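You operate a simulated robot arm through the tools that you are given. There is no shell and no other tool.

You run a simulated robot arm. Do the job below in one go: nothing can be reset, and whatever is moved stays where it is left.

JOB
Hold the volts of cell No. 62 on the multimeter and light its display.
Fine: cell in the holder, switch on, 20 V range.

The check looks at the end state, three seconds after you hand in, the way a careful person would. Anything else that was tipped, shoved, dropped, spilled or broken makes it a failure.

ROBOT AND FRAMES
A 6-joint arm with a two-finger gripper, fixed in place. Base frame: the origin is at the foot of the arm, x ahead of it, y to its left, z up; the work surface is at about z = 720. Units: mm, degrees, N and s.
With the tool pointing down near the work surface it reaches from about 320 to 680 mm from the base axis. Its first joint turns from -166.0 to 166.0 degrees. Payload 3.18 kg.
Tool frame: the origin (TCP) lies between the finger pads and is the grasp point; the fingertips stand 30 mm ahead of it; z points along the fingers, y is the line along which they close. Largest opening 144 mm; the body of the gripper starts 103 mm behind the TCP.
Orientation is that of the tool frame in the base frame, as [roll, pitch, yaw] about the fixed x, y, z axes, in that order (R = Rz(yaw) Ry(pitch) Rx(roll)). With the fingers straight down and closing along the base's y, the tool's x points along the base's -x, its y along +y and its z along -z.

CONTROLS
- The arm moves only by the tool drive_tool. Its arguments are lists of equal length, an entry for each row: "dp": the shift along the tool's x, y, z in cm, a list of three; "rot": the turn, a rotation vector about the tool's x, y, z in degrees, a list of three; "gripper": the closure in counts, from 0 (fully open) to 255 (shut). In form: {"dp": [[x, y, z], ...], "rot": [[ax, ay, az], ...], "gripper": [gripper, ...]}. A call has 1 to 20 rows; each row is the pose to reach, as a shift and turn from the pose commanded when the call began, along the tool's axes at that moment. A row lasts 0.2 s, in which the tool goes at most 50 mm and 8.6 degrees; a call with a longer step from one row to the next is refused whole, and so is a gripper value outside its range. Where a pose cannot be reached the arm comes as near as it can. A force on the tool above 40 N (or 10 N above the force at the start of the call, whichever is more), or a blocked arm, ends the call early, and 0.2 s more pass. The fingers move at their own pace and stop on an object; they squeeze with about 36 N. The grip force told is the motor's: it shows also when the fingers shut on nothing. Time passes only in rows, and 0.2 s behind the last, so rows that repeat a pose let the fingers close. The reply holds the time, the measured pose of the TCP, the force on the tool along the base axes, the opening and the grip force, in the units named above and with some noise, with the torque about the TCP (base axes, N m) and any sound that the robot's microphone picked up.
- Cameras (640 x 400 px; columns grow to the right, rows downward): "scene" is fixed at [400.2, -650.2, 1490.5]; the picture's right is [1.00, -0.04, 0.00], its down [-0.03, -0.67, -0.74] and it looks along [0.03, 0.74, -0.68] (base axes); focal length 334 px, centre (320, 200). "wrist" rides on the gripper at [76, 16, -143] in the tool frame; the picture's right is [-0.21, 0.98, 0.00], its down [-0.84, -0.18, -0.51] and it looks along [-0.50, -0.11, 0.86] (tool axes); focal length 218 px, centre (320, 200). There is no depth. A picture from a camera that has moved, and an enlarged one, comes with that camera's place and axes in the base frame and with its lens.
- capture(camera): a new picture of that camera. No time passes.
- zoom(camera, box): a new picture of the part [left, top, right, bottom] of that camera's present view, enlarged. No time passes.
- sign_off(): hands the job in; it is judged then, once.

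Places have to be worked out from the pictures, the camera data and where the tool is seen. Open the gripper and draw the arm clear of the work before you hand the job in, unless the task says otherwise.

The tools are called after ">>>" as name(argument=value, ...) on one line, values as JSON. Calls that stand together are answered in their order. drive_tool: Moves the arm, as the interface text tells. Its arguments: {"type":"object","properties":{"dp":{"type":"array"},"rot":{"type":"array"},"gripper":{"type":"array"}},"required":["dp","rot","gripper"]} The other tools are called the same way: capture (camera) takes a picture; zoom (camera, box) takes an enlarged picture of a part of a camera's view; sign_off () hands the job in.

At the start:

```text
t: 0.0
ee_pos: [287.4, 215.5, 1010.0]
tool_rot: [180.0, 0.0, 180.0]
contact_force: [-0.5, 0.4, 0.2]
torque: [0.02, -0.03, -0.02]
finger_gap: 144.1
gripper_force: 0.1
```

scene: 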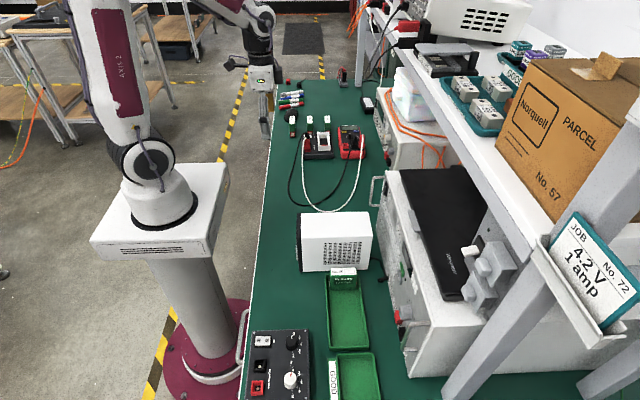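
wrist: 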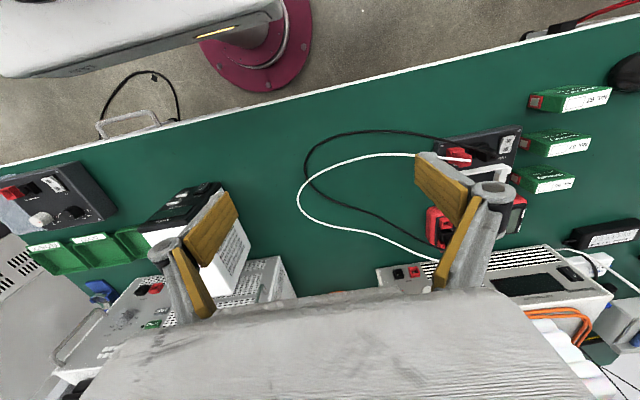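

The pictures show a bench with a cell holder, a red multimeter, and several green cells at the far end. I'll zoom in to read the details.

>>> zoom(camera="scene", box=[260, 80, 400, 167])

>>> zoom(camera="wrist", box=[400, 70, 640, 270])

>>> zoom(camera="wrist", box=[400, 110, 530, 191])

>>> zoom(camera="wrist", box=[510, 70, 640, 200])

>>> zoom(camera="scene", box=[540, 200, 640, 340])

>>> zoom(camera="scene", box=[290, 115, 380, 171])

```text
4.57 times, centred on (330, 124) of scene
camera zoom: at [400.2, -650.2, 1490.5], right [1.0, -0.04, 0.0], down [-0.03, -0.67, -0.74], along [0.03, 0.74, -0.68], focal length 1526 px, centre (274, 550)
```

zoom: 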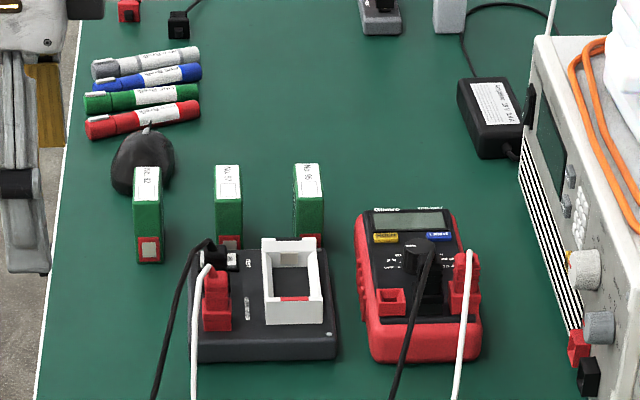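

```text
2.00 times, centred on (520, 170) of wrist
camera zoom: at [210.9, 231.9, 1152.7], right [0.21, 0.98, 0.0], down [0.84, -0.18, 0.51], along [0.5, -0.11, -0.86], focal length 436 px, centre (-80, 260)
```

zoom: 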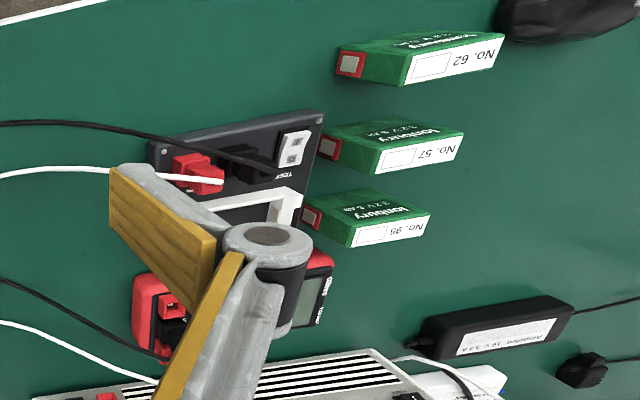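

```text
4.92 times, centred on (465, 150) of wrist
camera zoom: at [210.9, 231.9, 1152.7], right [0.21, 0.98, 0.0], down [0.84, -0.18, 0.51], along [0.5, -0.11, -0.86], focal length 1074 px, centre (-394, 444)
```

zoom: 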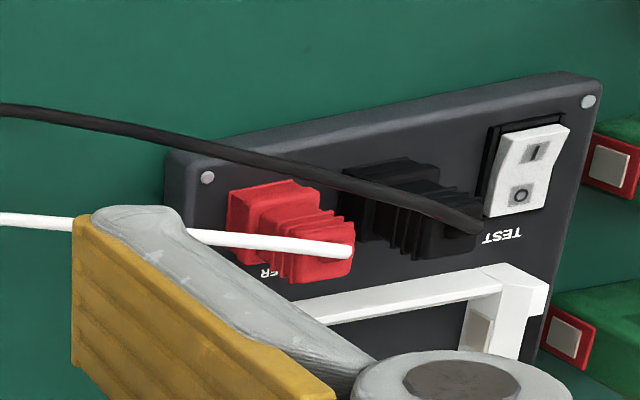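

```text
3.08 times, centred on (575, 135) of wrist
camera zoom: at [210.9, 231.9, 1152.7], right [0.21, 0.98, 0.0], down [0.84, -0.18, 0.51], along [0.5, -0.11, -0.86], focal length 672 px, centre (-465, 400)
```

zoom: 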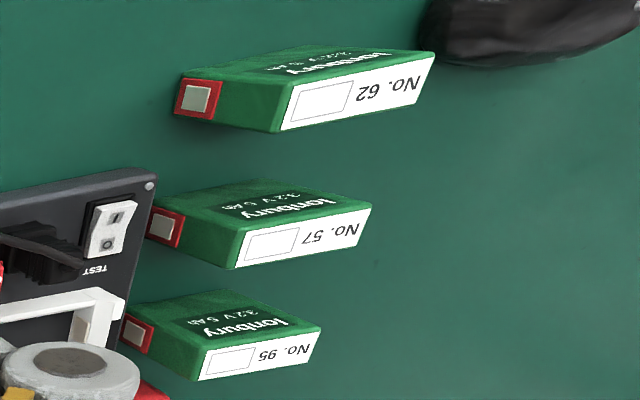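

```text
2.86 times, centred on (590, 270) of scene
camera zoom: at [400.2, -650.2, 1490.5], right [1.0, -0.04, 0.0], down [-0.03, -0.67, -0.74], along [0.03, 0.74, -0.68], focal length 954 px, centre (-451, 0)
```

zoom: 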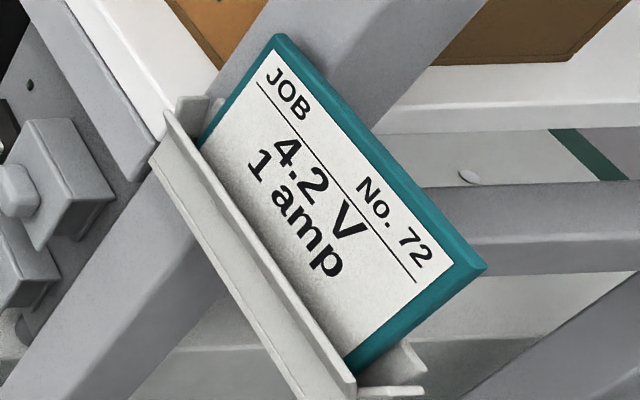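

```text
7.11 times, centred on (335, 143) of scene
camera zoom: at [400.2, -650.2, 1490.5], right [1.0, -0.04, 0.0], down [-0.03, -0.67, -0.74], along [0.03, 0.74, -0.68], focal length 2374 px, centre (213, 605)
```

zoom: 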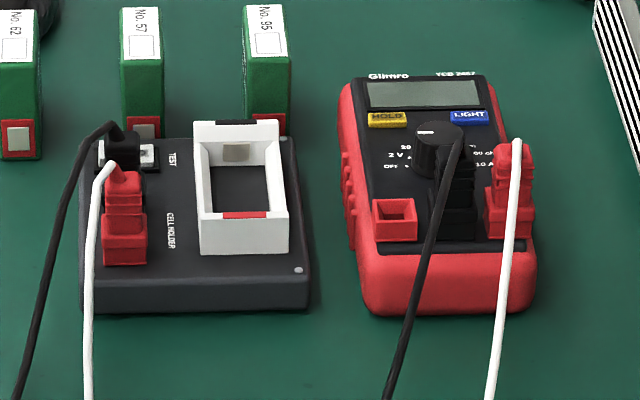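

Cell 62 is the leftmost of the three, with its front face near (335, 588). Its red end faces -y, which matches the holder's red mark. I'll move the wrist camera over that area, staying high, to get a better look.

>>> drive_tool(dp=[[0, 4, 0], [0, 8, 0], [0, 12, 0], [0, 16, 0], [0, 20, 0], [0, 24, 0], [0, 28, 0], [0, 30, 1], [0, 30, 1]], rot=[[0, 0, 0], [0, 0, 0], [0, 0, 0], [0, 0, 0], [0, 0, 0], [0, 0, 0], [0, 0, 0], [0, 0, 0], [0, 0, 0]], gripper=[0, 0, 0, 0, 0, 0, 0, 0, 0])

>>> capture(camera="wrist")

>>> capture(camera="scene")

```text
t: 2.0
ee_pos: [273.8, 486.9, 954.9]
tool_rot: [178.4, 0.9, -180.0]
contact_force: [0.4, -0.8, 0.1]
torque: [0.0, 0.03, 0.02]
finger_gap: 144.1
gripper_force: 0.0
out of reach, approached as far as the arm can: row 3, 4, 5, 6, 7, 8, 9
```

```text
taken
camera wrist: at [194.6, 499.3, 1096.3], right [0.21, 0.98, 0.03], down [0.83, -0.19, 0.52], along [0.51, -0.08, -0.86], focal length 218 px, centre (320, 200)
```

wrist: 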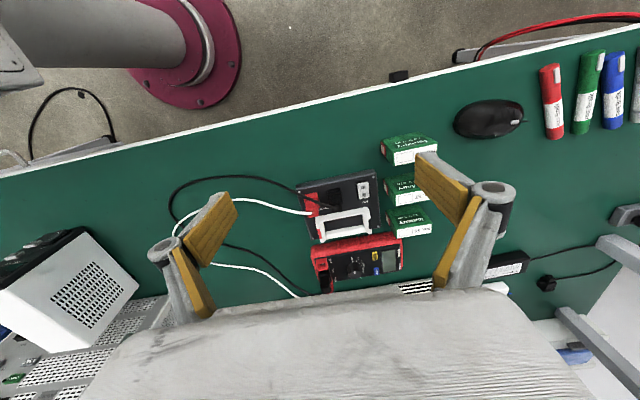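

```text
taken
```

scene: 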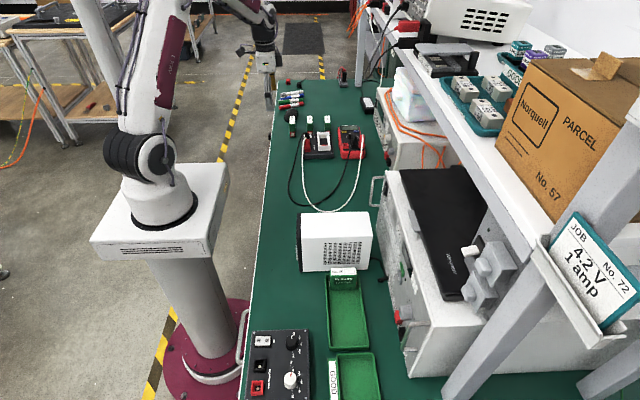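

The arm's reach is limited at this height, but the view is good. I'll zoom in on the cells, holder and meter.

>>> zoom(camera="wrist", box=[370, 120, 470, 182])

>>> zoom(camera="wrist", box=[290, 160, 390, 222])

>>> zoom(camera="wrist", box=[300, 225, 420, 300])

>>> zoom(camera="wrist", box=[290, 190, 390, 252])

>>> zoom(camera="wrist", box=[290, 120, 450, 300])

```text
6.40 times, centred on (420, 151) of wrist
camera zoom: at [194.6, 499.3, 1096.3], right [0.21, 0.98, 0.03], down [0.83, -0.19, 0.52], along [0.51, -0.08, -0.86], focal length 1397 px, centre (-320, 514)
```

zoom: 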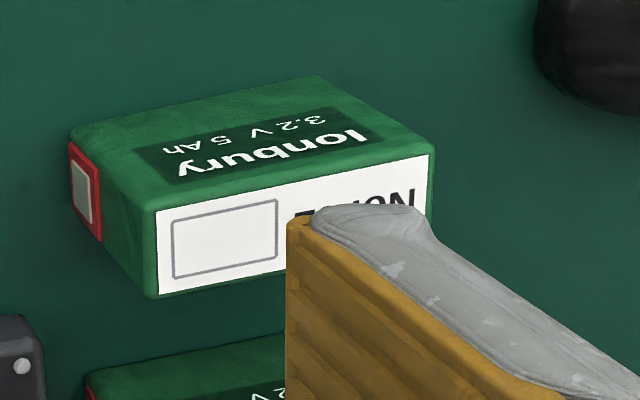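

```text
6.40 times, centred on (340, 191) of wrist
camera zoom: at [194.6, 499.3, 1096.3], right [0.21, 0.98, 0.03], down [0.83, -0.19, 0.52], along [0.51, -0.08, -0.86], focal length 1397 px, centre (192, 258)
```

zoom: 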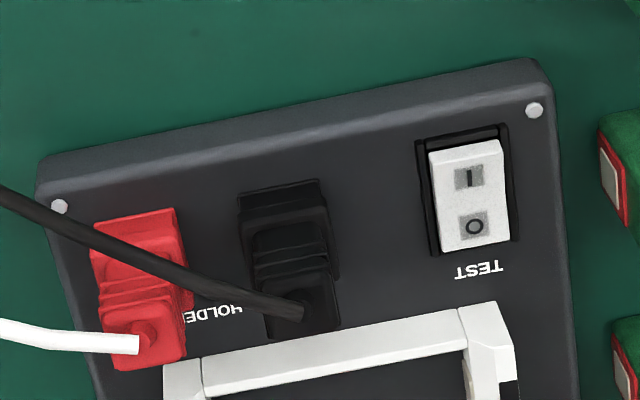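

```text
5.33 times, centred on (360, 262) of wrist
camera zoom: at [194.6, 499.3, 1096.3], right [0.21, 0.98, 0.03], down [0.83, -0.19, 0.52], along [0.51, -0.08, -0.86], focal length 1164 px, centre (107, -133)
```

zoom: 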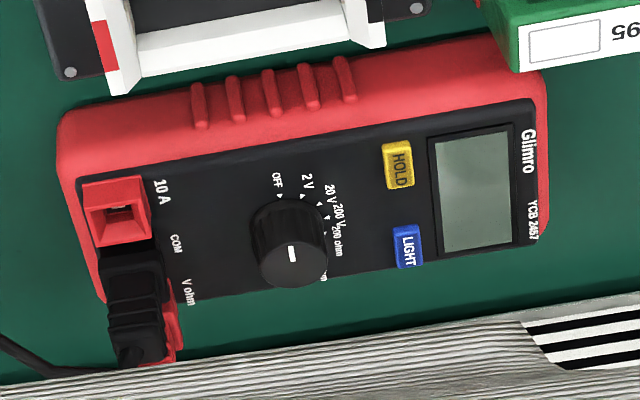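

```text
6.40 times, centred on (340, 221) of wrist
camera zoom: at [194.6, 499.3, 1096.3], right [0.21, 0.98, 0.03], down [0.83, -0.19, 0.52], along [0.51, -0.08, -0.86], focal length 1397 px, centre (192, 66)
```

zoom: 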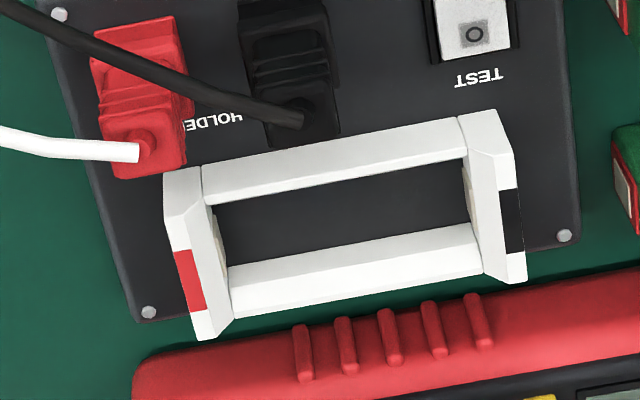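

```text
2.22 times, centred on (370, 210) of wrist
camera zoom: at [194.6, 499.3, 1096.3], right [0.21, 0.98, 0.03], down [0.83, -0.19, 0.52], along [0.51, -0.08, -0.86], focal length 485 px, centre (209, 178)
```

zoom: 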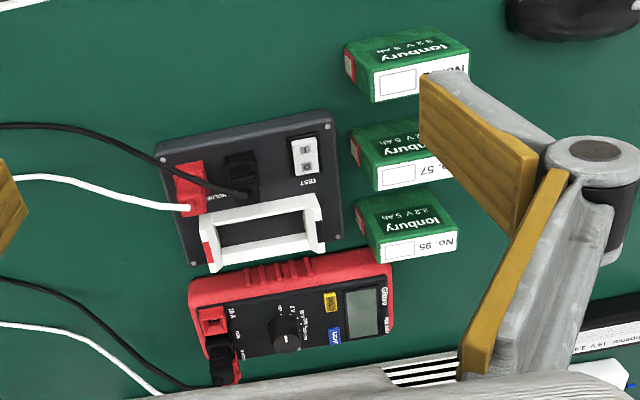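

Positions so far:
- Cell 62's top spans about x 331–356, y 598–665.
- The holder slot is near (465, 501) and the rocker switch near (398, 546).
- The meter buttons are far out, near (560, 560) and (608, 560).

Next I'll check the knob pointer and the switch state up close.

>>> zoom(camera="wrist", box=[335, 250, 385, 281])

>>> zoom(camera="scene", box=[337, 120, 371, 141])

>>> zoom(camera="scene", box=[300, 125, 340, 150])

>>> zoom(camera="wrist", box=[350, 170, 376, 206])

```text
12.80 times, centred on (360, 266) of wrist
camera zoom: at [194.6, 499.3, 1096.3], right [0.21, 0.98, 0.03], down [0.83, -0.19, 0.52], along [0.51, -0.08, -0.86], focal length 2794 px, centre (-192, -638)
```

zoom: 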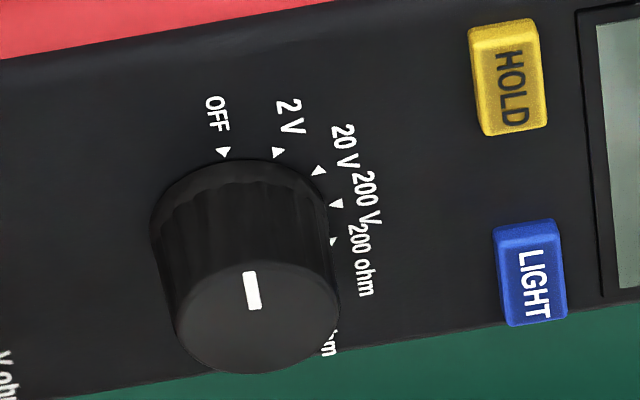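

```text
16.00 times, centred on (354, 130) of scene
camera zoom: at [400.2, -650.2, 1490.5], right [1.0, -0.04, 0.0], down [-0.03, -0.67, -0.74], along [0.03, 0.74, -0.68], focal length 5341 px, centre (-224, 1312)
```

zoom: 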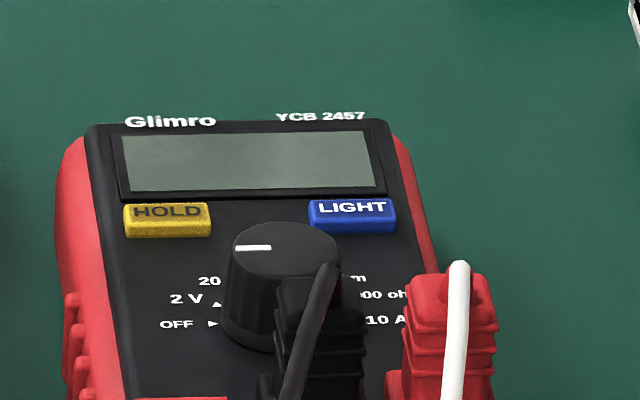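

```text
16.00 times, centred on (320, 138) of scene
camera zoom: at [400.2, -650.2, 1490.5], right [1.0, -0.04, 0.0], down [-0.03, -0.67, -0.74], along [0.03, 0.74, -0.68], focal length 5341 px, centre (320, 1200)
```

zoom: 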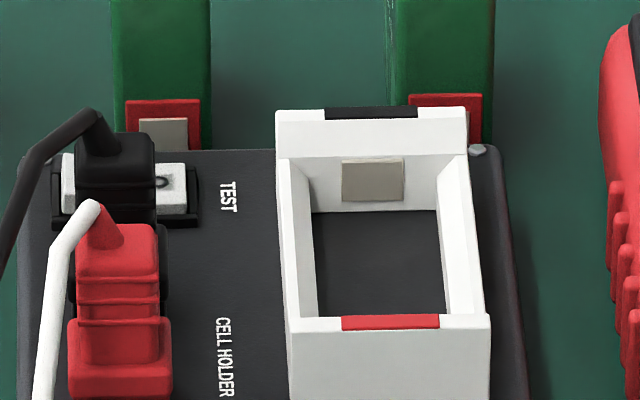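

```text
11.11 times, centred on (363, 188) of wrist
camera zoom: at [194.6, 499.3, 1096.3], right [0.21, 0.98, 0.03], down [0.83, -0.19, 0.52], along [0.51, -0.08, -0.86], focal length 2425 px, centre (-158, 333)
```

zoom: 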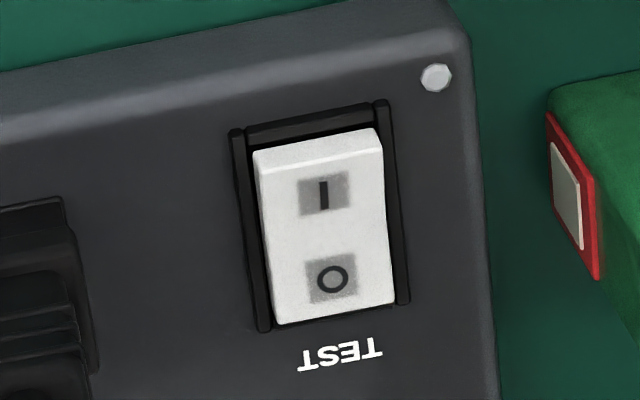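

The knob points to OFF, with 20 V two 30° steps clockwise. The rocker's I end (-x side) stands up, so the switch is off. I'll back in a little and turn the tool so the fingers close along x.

>>> drive_tool(dp=[[0, -3, 0], [0, -6, 0], [0, -9, 0], [0, -10, 2], [0, -10, 4], [0, -10, 6], [0, -10, 7], [0, -10, 7], [0, -10, 7], [0, -10, 7], [0, -10, 7], [0, -10, 7], [0, -10, 7]], rot=[[0, 0, -7.5], [0, 0, -15], [0, 0, -22.5], [0, 0, -30], [0, 0, -37.5], [0, 0, -45], [0, 0, -52.5], [0, 0, -60], [0, 0, -67.5], [0, 0, -75], [0, 0, -82.5], [0, 0, -90], [0, 0, -90]], gripper=[0, 0, 0, 0, 0, 0, 0, 0, 0, 0, 0, 0, 0])

>>> capture(camera="wrist")

>>> capture(camera="scene")

```text
t: 4.8
ee_pos: [272.3, 386.2, 885.5]
tool_rot: [-179.9, 0.1, -89.8]
contact_force: [0.7, 0.3, 0.6]
torque: [-0.04, 0.01, -0.02]
finger_gap: 143.9
gripper_force: 0.3
```

```text
taken
camera wrist: at [256.1, 309.9, 1027.5], right [-0.98, 0.21, 0.0], down [0.18, 0.84, 0.51], along [0.11, 0.5, -0.86], focal length 218 px, centre (320, 200)
```

wrist: 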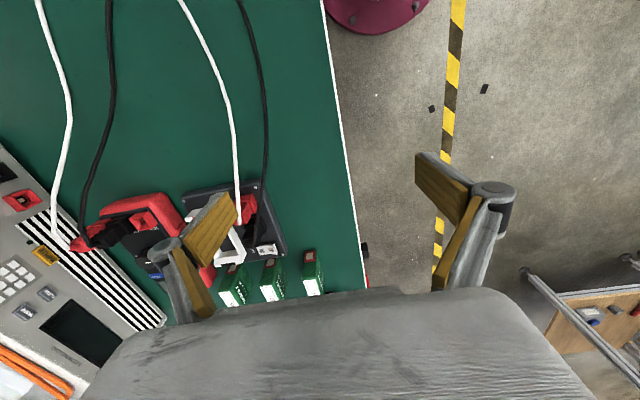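

```text
taken
```

scene: 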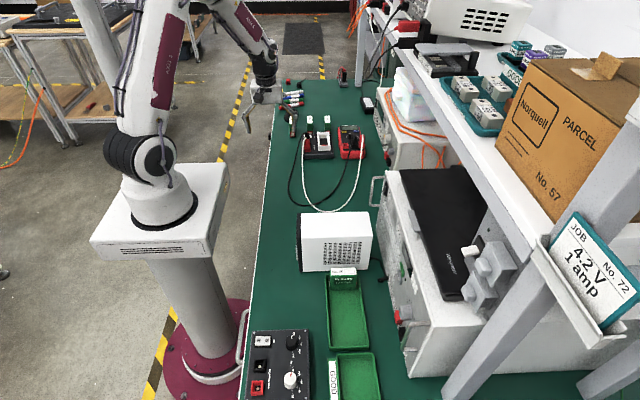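

The commanded pose resets to the attained one after a clipped move. Next I'll tilt the tool outward by about 20° and approach a point high above cell 62 to test reach.

>>> drive_tool(dp=[[0, -2, 0], [-3, -4, 0], [-6, -6, 0], [-9, -7, 0], [-12, -7, 0], [-15, -7, 0], [-18, -7, 0], [-21, -7, 0], [-21.4, -7, 0], [-21.4, -7, 0]], rot=[[0, -4, 0], [0, -8, 0], [0, -12, 0], [0, -16, 0], [0, -20, 0], [0, -20, 0], [0, -20, 0], [0, -20, 0], [0, -20, 0], [0, -20, 0]], gripper=[0, 40, 80, 100, 120, 120, 120, 120, 120, 120])

>>> capture(camera="wrist")

>>> capture(camera="scene")

```text
t: 7.0
ee_pos: [341.8, 599.8, 885.8]
tool_rot: [-180.0, 20.1, -90.0]
contact_force: [-0.5, 0.4, 0.2]
torque: [-0.03, -0.01, -0.01]
finger_gap: 76.4
gripper_force: 0.1
```

```text
taken
camera wrist: at [324.8, 479.0, 993.1], right [-0.98, 0.2, 0.07], down [0.18, 0.62, 0.77], along [0.11, 0.76, -0.64], focal length 218 px, centre (320, 200)
```

wrist: 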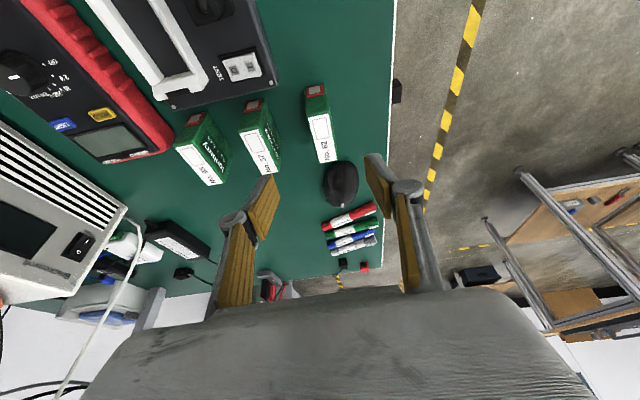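

```text
taken
```

scene: 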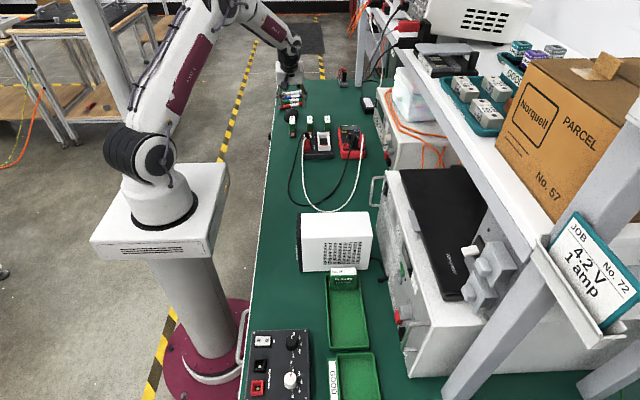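

Reach is good with the 20° tilt. I'll zoom in to measure cell 62, the holder and the meter from this side.

>>> zoom(camera="wrist", box=[280, 70, 360, 170])

>>> zoom(camera="wrist", box=[0, 0, 160, 100])

>>> zoom(camera="wrist", box=[100, 0, 280, 112])

>>> zoom(camera="wrist", box=[40, 60, 200, 160])

```text
4.00 times, centred on (320, 120) of wrist
camera zoom: at [324.8, 479.0, 993.1], right [-0.98, 0.2, 0.07], down [0.18, 0.62, 0.77], along [0.11, 0.76, -0.64], focal length 873 px, centre (320, 520)
```

zoom: 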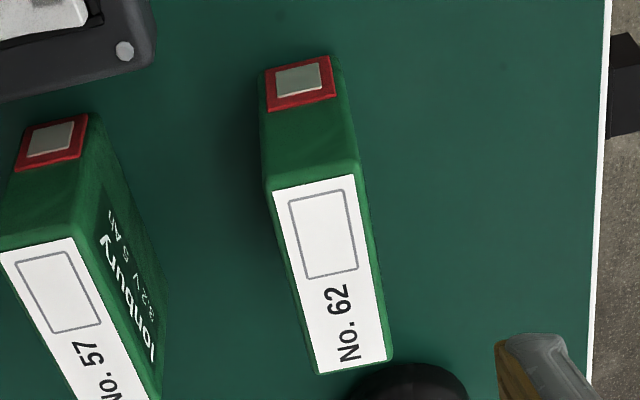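

```text
4.00 times, centred on (80, 50) of wrist
camera zoom: at [324.8, 479.0, 993.1], right [-0.98, 0.2, 0.07], down [0.18, 0.62, 0.77], along [0.11, 0.76, -0.64], focal length 873 px, centre (1280, 800)
```

zoom: 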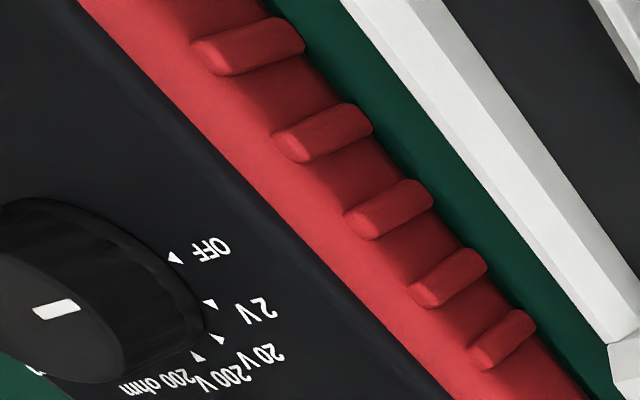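

```text
3.56 times, centred on (190, 56) of wrist
camera zoom: at [324.8, 479.0, 993.1], right [-0.98, 0.2, 0.07], down [0.18, 0.62, 0.77], along [0.11, 0.76, -0.64], focal length 776 px, centre (782, 712)
```

zoom: 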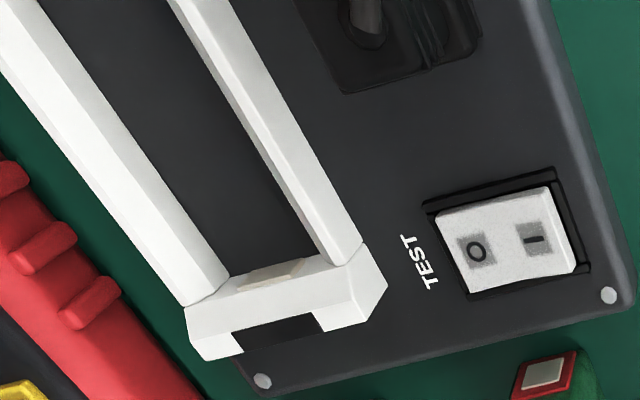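

```text
4.00 times, centred on (120, 110) of wrist
camera zoom: at [324.8, 479.0, 993.1], right [-0.98, 0.2, 0.07], down [0.18, 0.62, 0.77], along [0.11, 0.76, -0.64], focal length 873 px, centre (1120, 560)
```

zoom: 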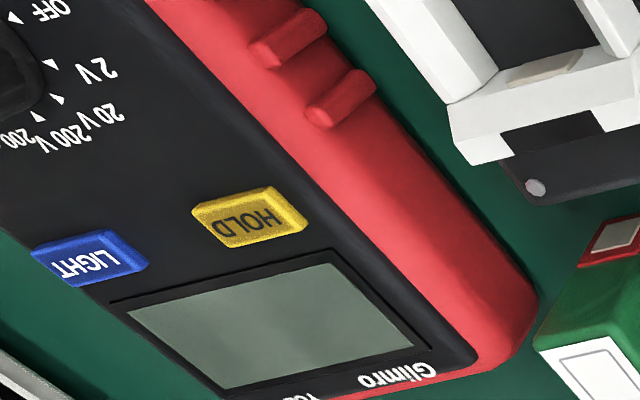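

From the top-down view, cell 62 measures:
- x 323–346.5, y 594–657.5, z 720–787, with yaw about 0.

The holder's end walls top out near z 778, centred at about (458, 500). I'll move over the cell with a gap of about 50 mm and check alignment before going down.

>>> drive_tool(dp=[[-0.4, 0.35, 2], [-0.86, 0.68, 4.1], [-0.86, 0.68, 4.1], [-0.86, 0.68, 4.1]], rot=[[0, 0, 0], [0, 0, 0], [0, 0, 0], [0, 0, 0]], gripper=[150, 160, 160, 160])

>>> capture(camera="wrist")

>>> zoom(camera="scene", box=[260, 50, 380, 170])

```text
t: 8.0
ee_pos: [335.7, 622.3, 850.7]
tool_rot: [-179.8, 20.2, -90.0]
contact_force: [0.3, 0.1, -0.3]
torque: [-0.03, -0.01, -0.02]
finger_gap: 53.9
gripper_force: 0.2
```

```text
taken
camera wrist: at [318.8, 502.0, 956.9], right [-0.98, 0.2, 0.07], down [0.18, 0.62, 0.77], along [0.11, 0.76, -0.64], focal length 218 px, centre (320, 200)
```

wrist: 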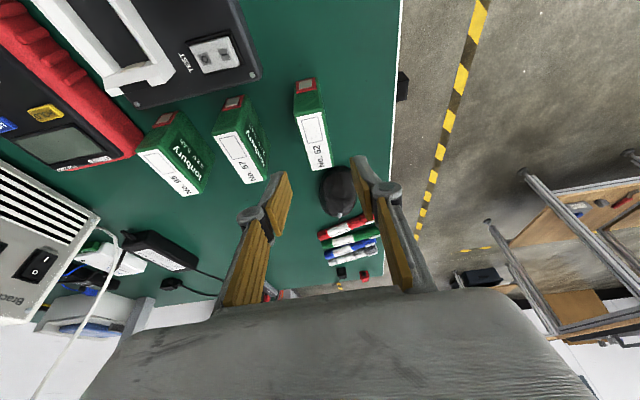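

```text
3.33 times, centred on (320, 110) of scene
camera zoom: at [400.2, -650.2, 1490.5], right [1.0, -0.04, 0.0], down [-0.03, -0.67, -0.74], along [0.03, 0.74, -0.68], focal length 1113 px, centre (320, 500)
```

zoom: 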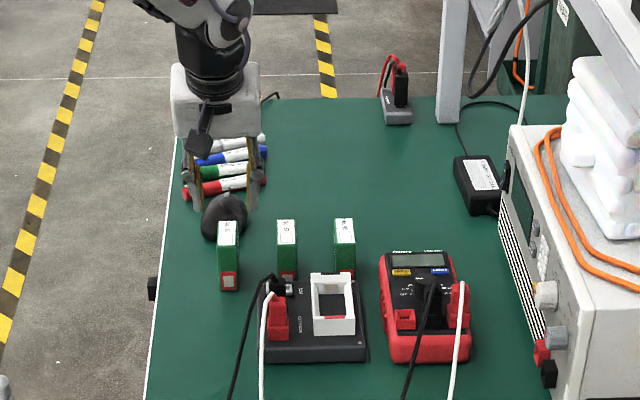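

The tool is above the cell. I'll zoom in to recheck the cell's place from this nearer view before descending.

>>> zoom(camera="wrist", box=[270, 70, 370, 180])

>>> zoom(camera="wrist", box=[30, 0, 270, 110])

```text
3.64 times, centred on (320, 125) of wrist
camera zoom: at [318.8, 502.0, 956.9], right [-0.98, 0.2, 0.07], down [0.18, 0.62, 0.77], along [0.11, 0.76, -0.64], focal length 794 px, centre (320, 473)
```

zoom: 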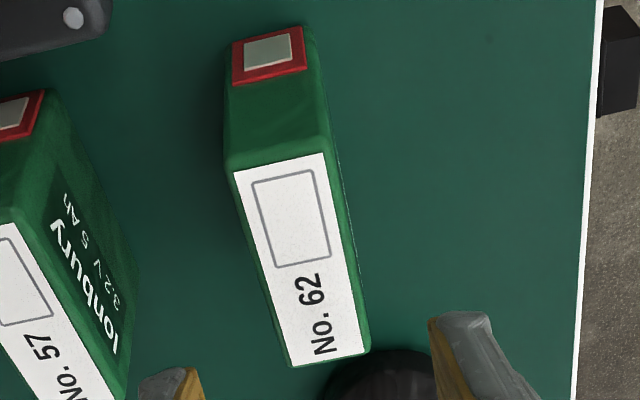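

```text
2.67 times, centred on (150, 55) of wrist
camera zoom: at [318.8, 502.0, 956.9], right [-0.98, 0.2, 0.07], down [0.18, 0.62, 0.77], along [0.11, 0.76, -0.64], focal length 582 px, centre (773, 587)
```

zoom: 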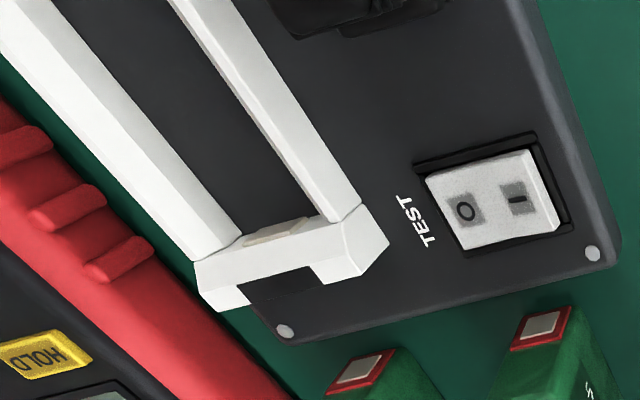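

The cell is confirmed centred at (334.7, 625.6) with its top at about 787. I'll go straight down so the fingertips overlap its upper 30 mm, then close.

>>> drive_tool(dp=[[0.73, 0, 1.9], [1.45, 0, 3.8], [2.18, 0, 5.7], [2.18, 0, 5.7], [2.18, 0, 5.7], [2.18, 0, 5.7], [2.18, 0, 5.7]], rot=[[0, 0, 0], [0, 0, 0], [0, 0, 0], [0, 0, 0], [0, 0, 0], [0, 0, 0], [0, 0, 0]], gripper=[160, 160, 160, 180, 210, 230, 230])

>>> capture(camera="wrist")

>>> zoom(camera="scene", box=[260, 70, 380, 170])

```text
t: 9.6
ee_pos: [336.4, 621.4, 788.6]
tool_rot: [179.9, 20.0, -90.0]
contact_force: [0.6, -0.5, -0.5]
torque: [0.05, -0.03, 0.05]
finger_gap: 25.7
gripper_force: 36.4
```

```text
taken
camera wrist: at [319.4, 501.4, 895.1], right [-0.98, 0.2, 0.07], down [0.18, 0.62, 0.77], along [0.11, 0.76, -0.64], focal length 218 px, centre (320, 200)
```

wrist: 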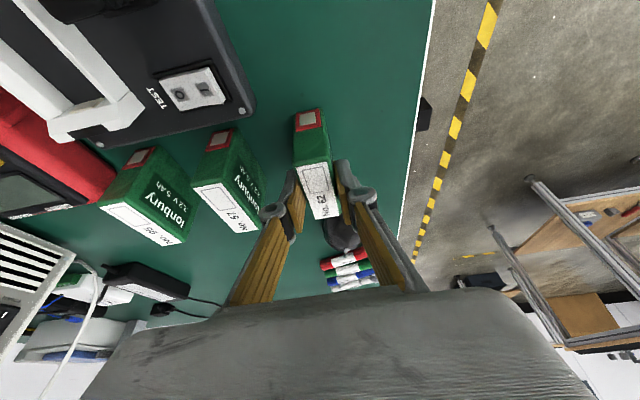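

```text
4.00 times, centred on (320, 120) of scene
camera zoom: at [400.2, -650.2, 1490.5], right [1.0, -0.04, 0.0], down [-0.03, -0.67, -0.74], along [0.03, 0.74, -0.68], focal length 1335 px, centre (320, 520)
```

zoom: 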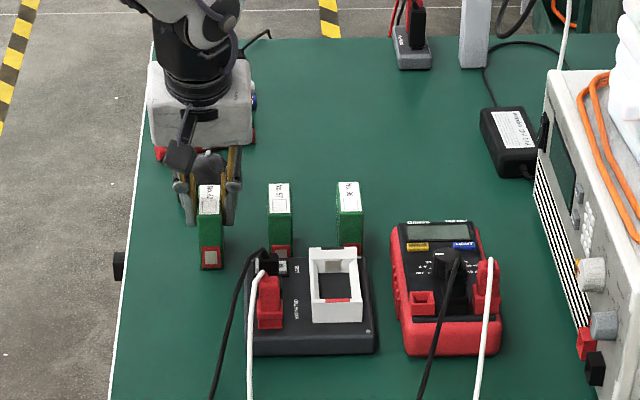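

The cell is gripped (gap 25.7 mm, 36 N). I'll lift straight up, then draw in toward -y at height.

>>> drive_tool(dp=[[-0.86, 0, -2.35], [-1.71, 0, -4.7], [0.15, 0, -8.36], [2.05, 0, -11.92], [2.05, 0, -11.92]], rot=[[0, 0, 0], [0, 0, 0], [0, 0, 0], [0, 0, 0], [0, 0, 0]], gripper=[235, 235, 235, 235, 235])

>>> capture(camera="wrist")

>>> zoom(camera="scene", box=[260, 70, 380, 170])

```text
t: 10.8
ee_pos: [334.6, 558.8, 892.9]
tool_rot: [-179.8, 19.9, -90.0]
contact_force: [1.2, 0.0, -3.5]
torque: [0.02, 0.01, 0.03]
finger_gap: 25.5
gripper_force: 36.2
```

```text
taken
camera wrist: at [319.3, 438.8, 1000.3], right [-0.98, 0.2, 0.07], down [0.18, 0.62, 0.77], along [0.11, 0.76, -0.64], focal length 218 px, centre (320, 200)
```

wrist: 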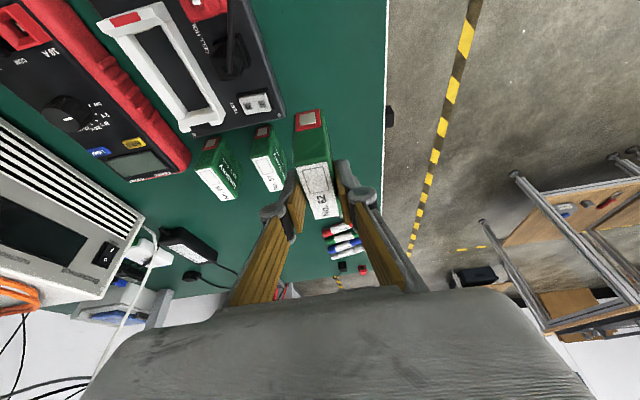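

```text
4.00 times, centred on (320, 120) of scene
camera zoom: at [400.2, -650.2, 1490.5], right [1.0, -0.04, 0.0], down [-0.03, -0.67, -0.74], along [0.03, 0.74, -0.68], focal length 1335 px, centre (320, 520)
```

zoom: 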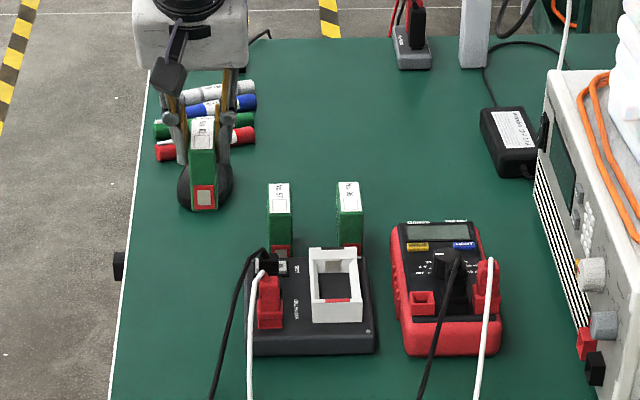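

The cell is held steady and clear. From here I can see into the holder, so I'll zoom in to measure the slot.

>>> zoom(camera="wrist", box=[95, 0, 255, 140])

>>> zoom(camera="wrist", box=[30, 60, 190, 190])

>>> zoom(camera="wrist", box=[280, 95, 370, 235])

```text
2.86 times, centred on (175, 70) of wrist
camera zoom: at [319.3, 438.8, 1000.3], right [-0.98, 0.2, 0.07], down [0.18, 0.62, 0.77], along [0.11, 0.76, -0.64], focal length 624 px, centre (734, 571)
```

zoom: 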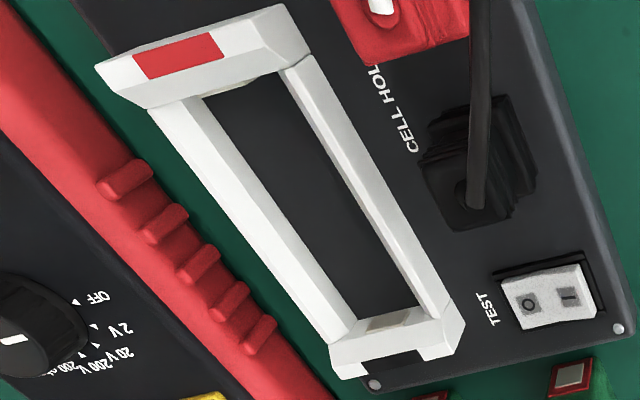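

```text
3.08 times, centred on (110, 125) of wrist
camera zoom: at [319.3, 438.8, 1000.3], right [-0.98, 0.2, 0.07], down [0.18, 0.62, 0.77], along [0.11, 0.76, -0.64], focal length 672 px, centre (966, 431)
```

zoom: 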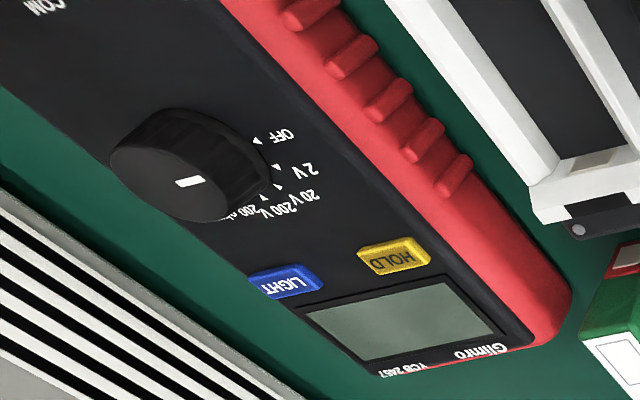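

```text
2.86 times, centred on (325, 165) of wrist
camera zoom: at [319.3, 438.8, 1000.3], right [-0.98, 0.2, 0.07], down [0.18, 0.62, 0.77], along [0.11, 0.76, -0.64], focal length 624 px, centre (306, 300)
```

zoom: 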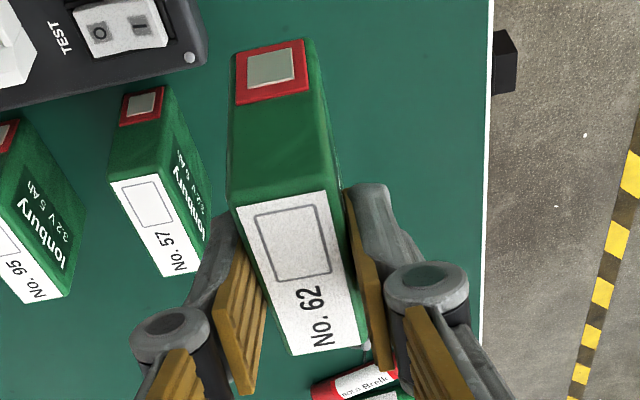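

The slot measures consistently: end marks at (458, 453) and (458, 548.5), so the centre is about (458, 500), with walls near z 778 and the floor near 750. I'll carry the cell at height to just above the slot and look again.

>>> drive_tool(dp=[[1.2, -2.5, -0.45], [2.5, -5, -0.9], [3.7, -7.5, -1.35], [5, -10, -1.8], [6.2, -12.3, -2.26], [6.2, -12.3, -2.26]], rot=[[0, 0, 0], [0, 0, 0], [0, 0, 0], [0, 0, 0], [0, 0, 0], [0, 0, 0]], gripper=[235, 235, 235, 235, 235, 235])

>>> capture(camera="wrist")

>>> zoom(camera="scene", box=[270, 90, 390, 165])

>>> zoom(camera="wrist", box=[220, 40, 420, 165])

```text
t: 12.2
ee_pos: [458.1, 491.1, 892.9]
tool_rot: [-179.9, 20.0, -90.1]
contact_force: [0.1, -0.4, -2.0]
torque: [0.03, 0.02, -0.02]
finger_gap: 25.5
gripper_force: 36.1
```

```text
taken
camera wrist: at [441.8, 371.8, 1000.9], right [-0.98, 0.2, 0.07], down [0.18, 0.62, 0.77], along [0.11, 0.76, -0.64], focal length 218 px, centre (320, 200)
```

wrist: 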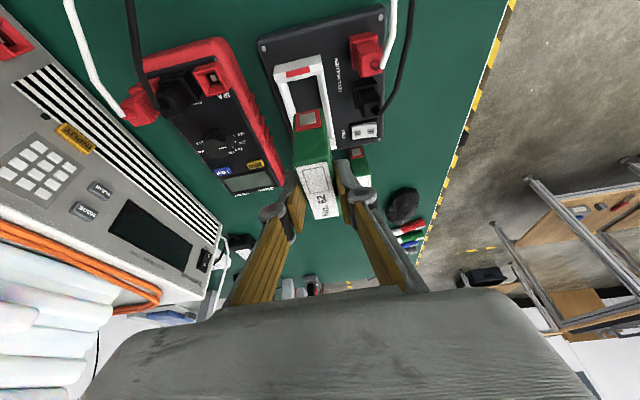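

```text
5.33 times, centred on (330, 128) of scene
camera zoom: at [400.2, -650.2, 1490.5], right [1.0, -0.04, 0.0], down [-0.03, -0.67, -0.74], along [0.03, 0.74, -0.68], focal length 1780 px, centre (267, 587)
```

zoom: 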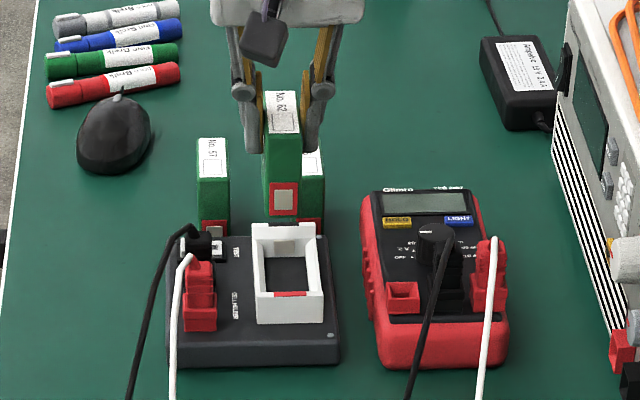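

```text
3.20 times, centred on (320, 102) of wrist
camera zoom: at [441.8, 371.8, 1000.9], right [-0.98, 0.2, 0.07], down [0.18, 0.62, 0.77], along [0.11, 0.76, -0.64], focal length 698 px, centre (320, 512)
```

zoom: 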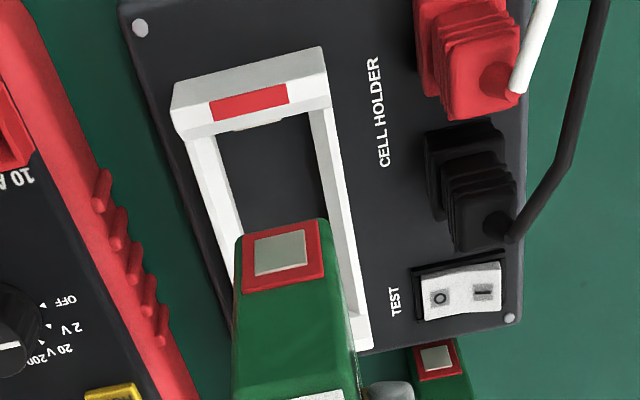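

From directly above, the slot centre reads (462, 500) with wall tops near z 772, so I need about +4 mm in both x and y. I'll shift and lower until the cell's bottom is just above the walls, then check.

>>> drive_tool(dp=[[-0.3, -0.4, 0.1], [0.3, -0.4, 2], [1.0, -0.4, 3.9], [1.0, -0.4, 3.9]], rot=[[0, 0, 0], [0, 0, 0], [0, 0, 0], [0, 0, 0]], gripper=[235, 235, 235, 235])

>>> capture(camera="wrist")

>>> zoom(camera="scene", box=[300, 105, 360, 155])

>>> zoom(camera="wrist", box=[240, 60, 400, 220])

```text
t: 13.2
ee_pos: [461.1, 496.2, 854.3]
tool_rot: [179.9, 20.1, -90.0]
contact_force: [0.1, 0.1, -3.0]
torque: [0.01, -0.02, 0.0]
finger_gap: 25.5
gripper_force: 36.3
```

```text
taken
camera wrist: at [444.6, 376.2, 961.1], right [-0.98, 0.2, 0.07], down [0.18, 0.62, 0.77], along [0.11, 0.76, -0.64], focal length 218 px, centre (320, 200)
```

wrist: 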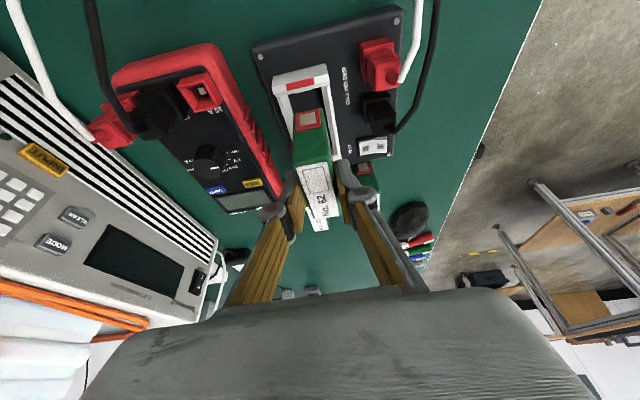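

```text
8.00 times, centred on (330, 130) of scene
camera zoom: at [400.2, -650.2, 1490.5], right [1.0, -0.04, 0.0], down [-0.03, -0.67, -0.74], along [0.03, 0.74, -0.68], focal length 2670 px, centre (240, 760)
```

zoom: 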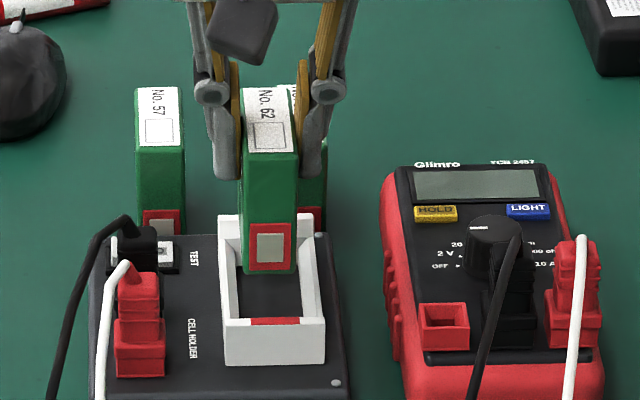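

```text
2.50 times, centred on (320, 140) of wrist
camera zoom: at [444.6, 376.2, 961.1], right [-0.98, 0.2, 0.07], down [0.18, 0.62, 0.77], along [0.11, 0.76, -0.64], focal length 546 px, centre (320, 350)
```

zoom: 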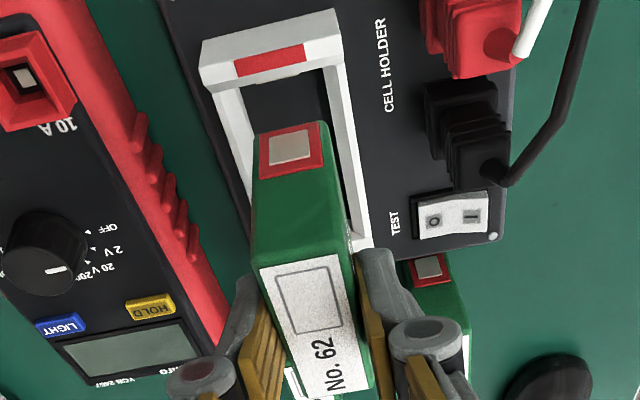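

In the scene view, the cell sits about 1 mm left of the slot's midline and about 1 mm too far in +y. I'll trim that and lower slowly by 30 mm, watching the force.

>>> drive_tool(dp=[[0.06, -0.1, 0], [0.25, -0.1, 0.5], [0.5, -0.1, 1.2], [0.7, -0.1, 1.7], [0.85, -0.1, 2.1], [0.98, -0.1, 2.45], [1.09, -0.1, 2.8], [1.09, -0.1, 2.8]], rot=[[0, 0, 0], [0, 0, 0], [0, 0, 0], [0, 0, 0], [0, 0, 0], [0, 0, 0], [0, 0, 0], [0, 0, 0]], gripper=[235, 235, 235, 235, 235, 235, 235, 235])

>>> capture(camera="wrist")

>>> zoom(camera="scene", box=[300, 105, 360, 155])

>>> zoom(camera="wrist", box=[240, 60, 400, 220])

```text
t: 15.0
ee_pos: [464.2, 497.0, 822.5]
tool_rot: [-180.0, 20.1, -90.0]
contact_force: [-0.3, -0.3, -2.7]
torque: [0.0, -0.02, 0.04]
finger_gap: 25.8
gripper_force: 35.8
```

```text
taken
camera wrist: at [447.0, 377.1, 930.0], right [-0.98, 0.2, 0.07], down [0.18, 0.62, 0.77], along [0.11, 0.76, -0.64], focal length 218 px, centre (320, 200)
```

wrist: 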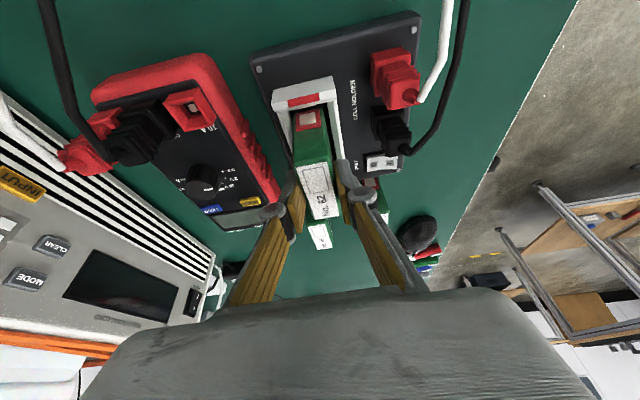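

```text
8.00 times, centred on (330, 130) of scene
camera zoom: at [400.2, -650.2, 1490.5], right [1.0, -0.04, 0.0], down [-0.03, -0.67, -0.74], along [0.03, 0.74, -0.68], focal length 2670 px, centre (240, 760)
```

zoom: 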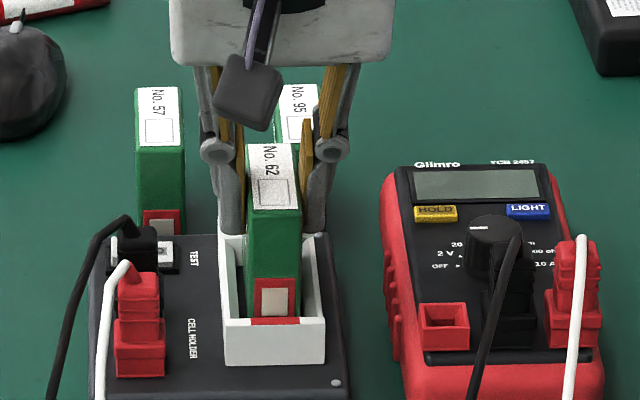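

```text
2.50 times, centred on (320, 140) of wrist
camera zoom: at [447.0, 377.1, 930.0], right [-0.98, 0.2, 0.07], down [0.18, 0.62, 0.77], along [0.11, 0.76, -0.64], focal length 546 px, centre (320, 350)
```

zoom: 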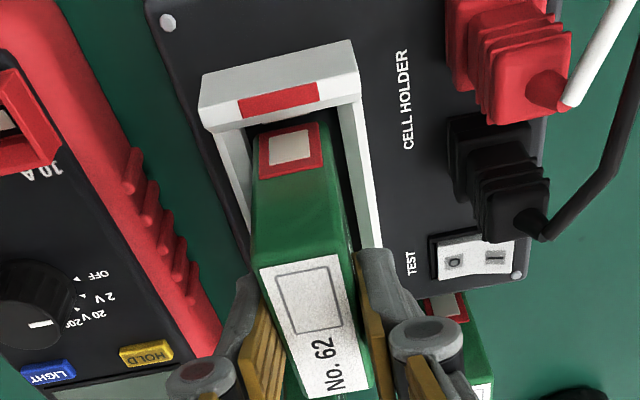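

No contact yet. The cell is centred in x, but its front face reads y≈470.5 against a slot opening of 459.5–536.5, so it should come back about 4 mm in -y. I'll shift, then lower gently.

>>> drive_tool(dp=[[0.19, 0, -0.07], [0.376, 0, -0.137], [0.43, 0, 0.0], [0.48, 0, 0.145], [0.53, 0, 0.28], [0.53, 0, 0.28]], rot=[[0, 0, 0], [0, 0, 0], [0, 0, 0], [0, 0, 0], [0, 0, 0], [0, 0, 0]], gripper=[235, 235, 235, 235, 235, 235])

>>> zoom(camera="wrist", box=[240, 60, 400, 220])

>>> zoom(camera="scene", box=[300, 105, 360, 155])

```text
t: 16.4
ee_pos: [463.7, 493.6, 818.4]
tool_rot: [180.0, 20.0, -90.0]
contact_force: [-0.4, -0.5, -3.4]
torque: [-0.01, 0.0, 0.02]
finger_gap: 25.6
gripper_force: 35.6
```

```text
2.50 times, centred on (320, 140) of wrist
camera zoom: at [446.7, 373.2, 925.9], right [-0.98, 0.2, 0.07], down [0.18, 0.62, 0.77], along [0.11, 0.76, -0.64], focal length 546 px, centre (320, 350)
```

zoom: 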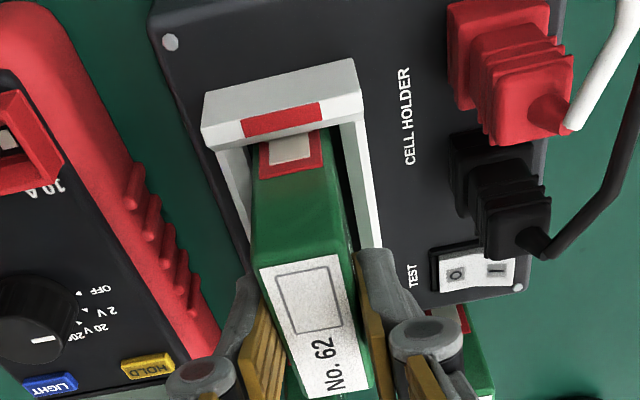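

```text
8.00 times, centred on (330, 130) of scene
camera zoom: at [400.2, -650.2, 1490.5], right [1.0, -0.04, 0.0], down [-0.03, -0.67, -0.74], along [0.03, 0.74, -0.68], focal length 2670 px, centre (240, 760)
```

zoom: 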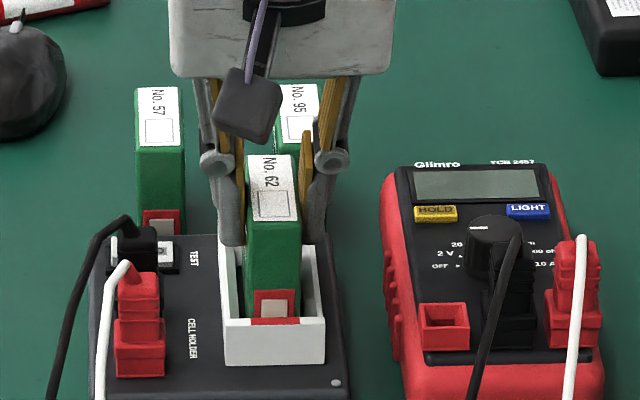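

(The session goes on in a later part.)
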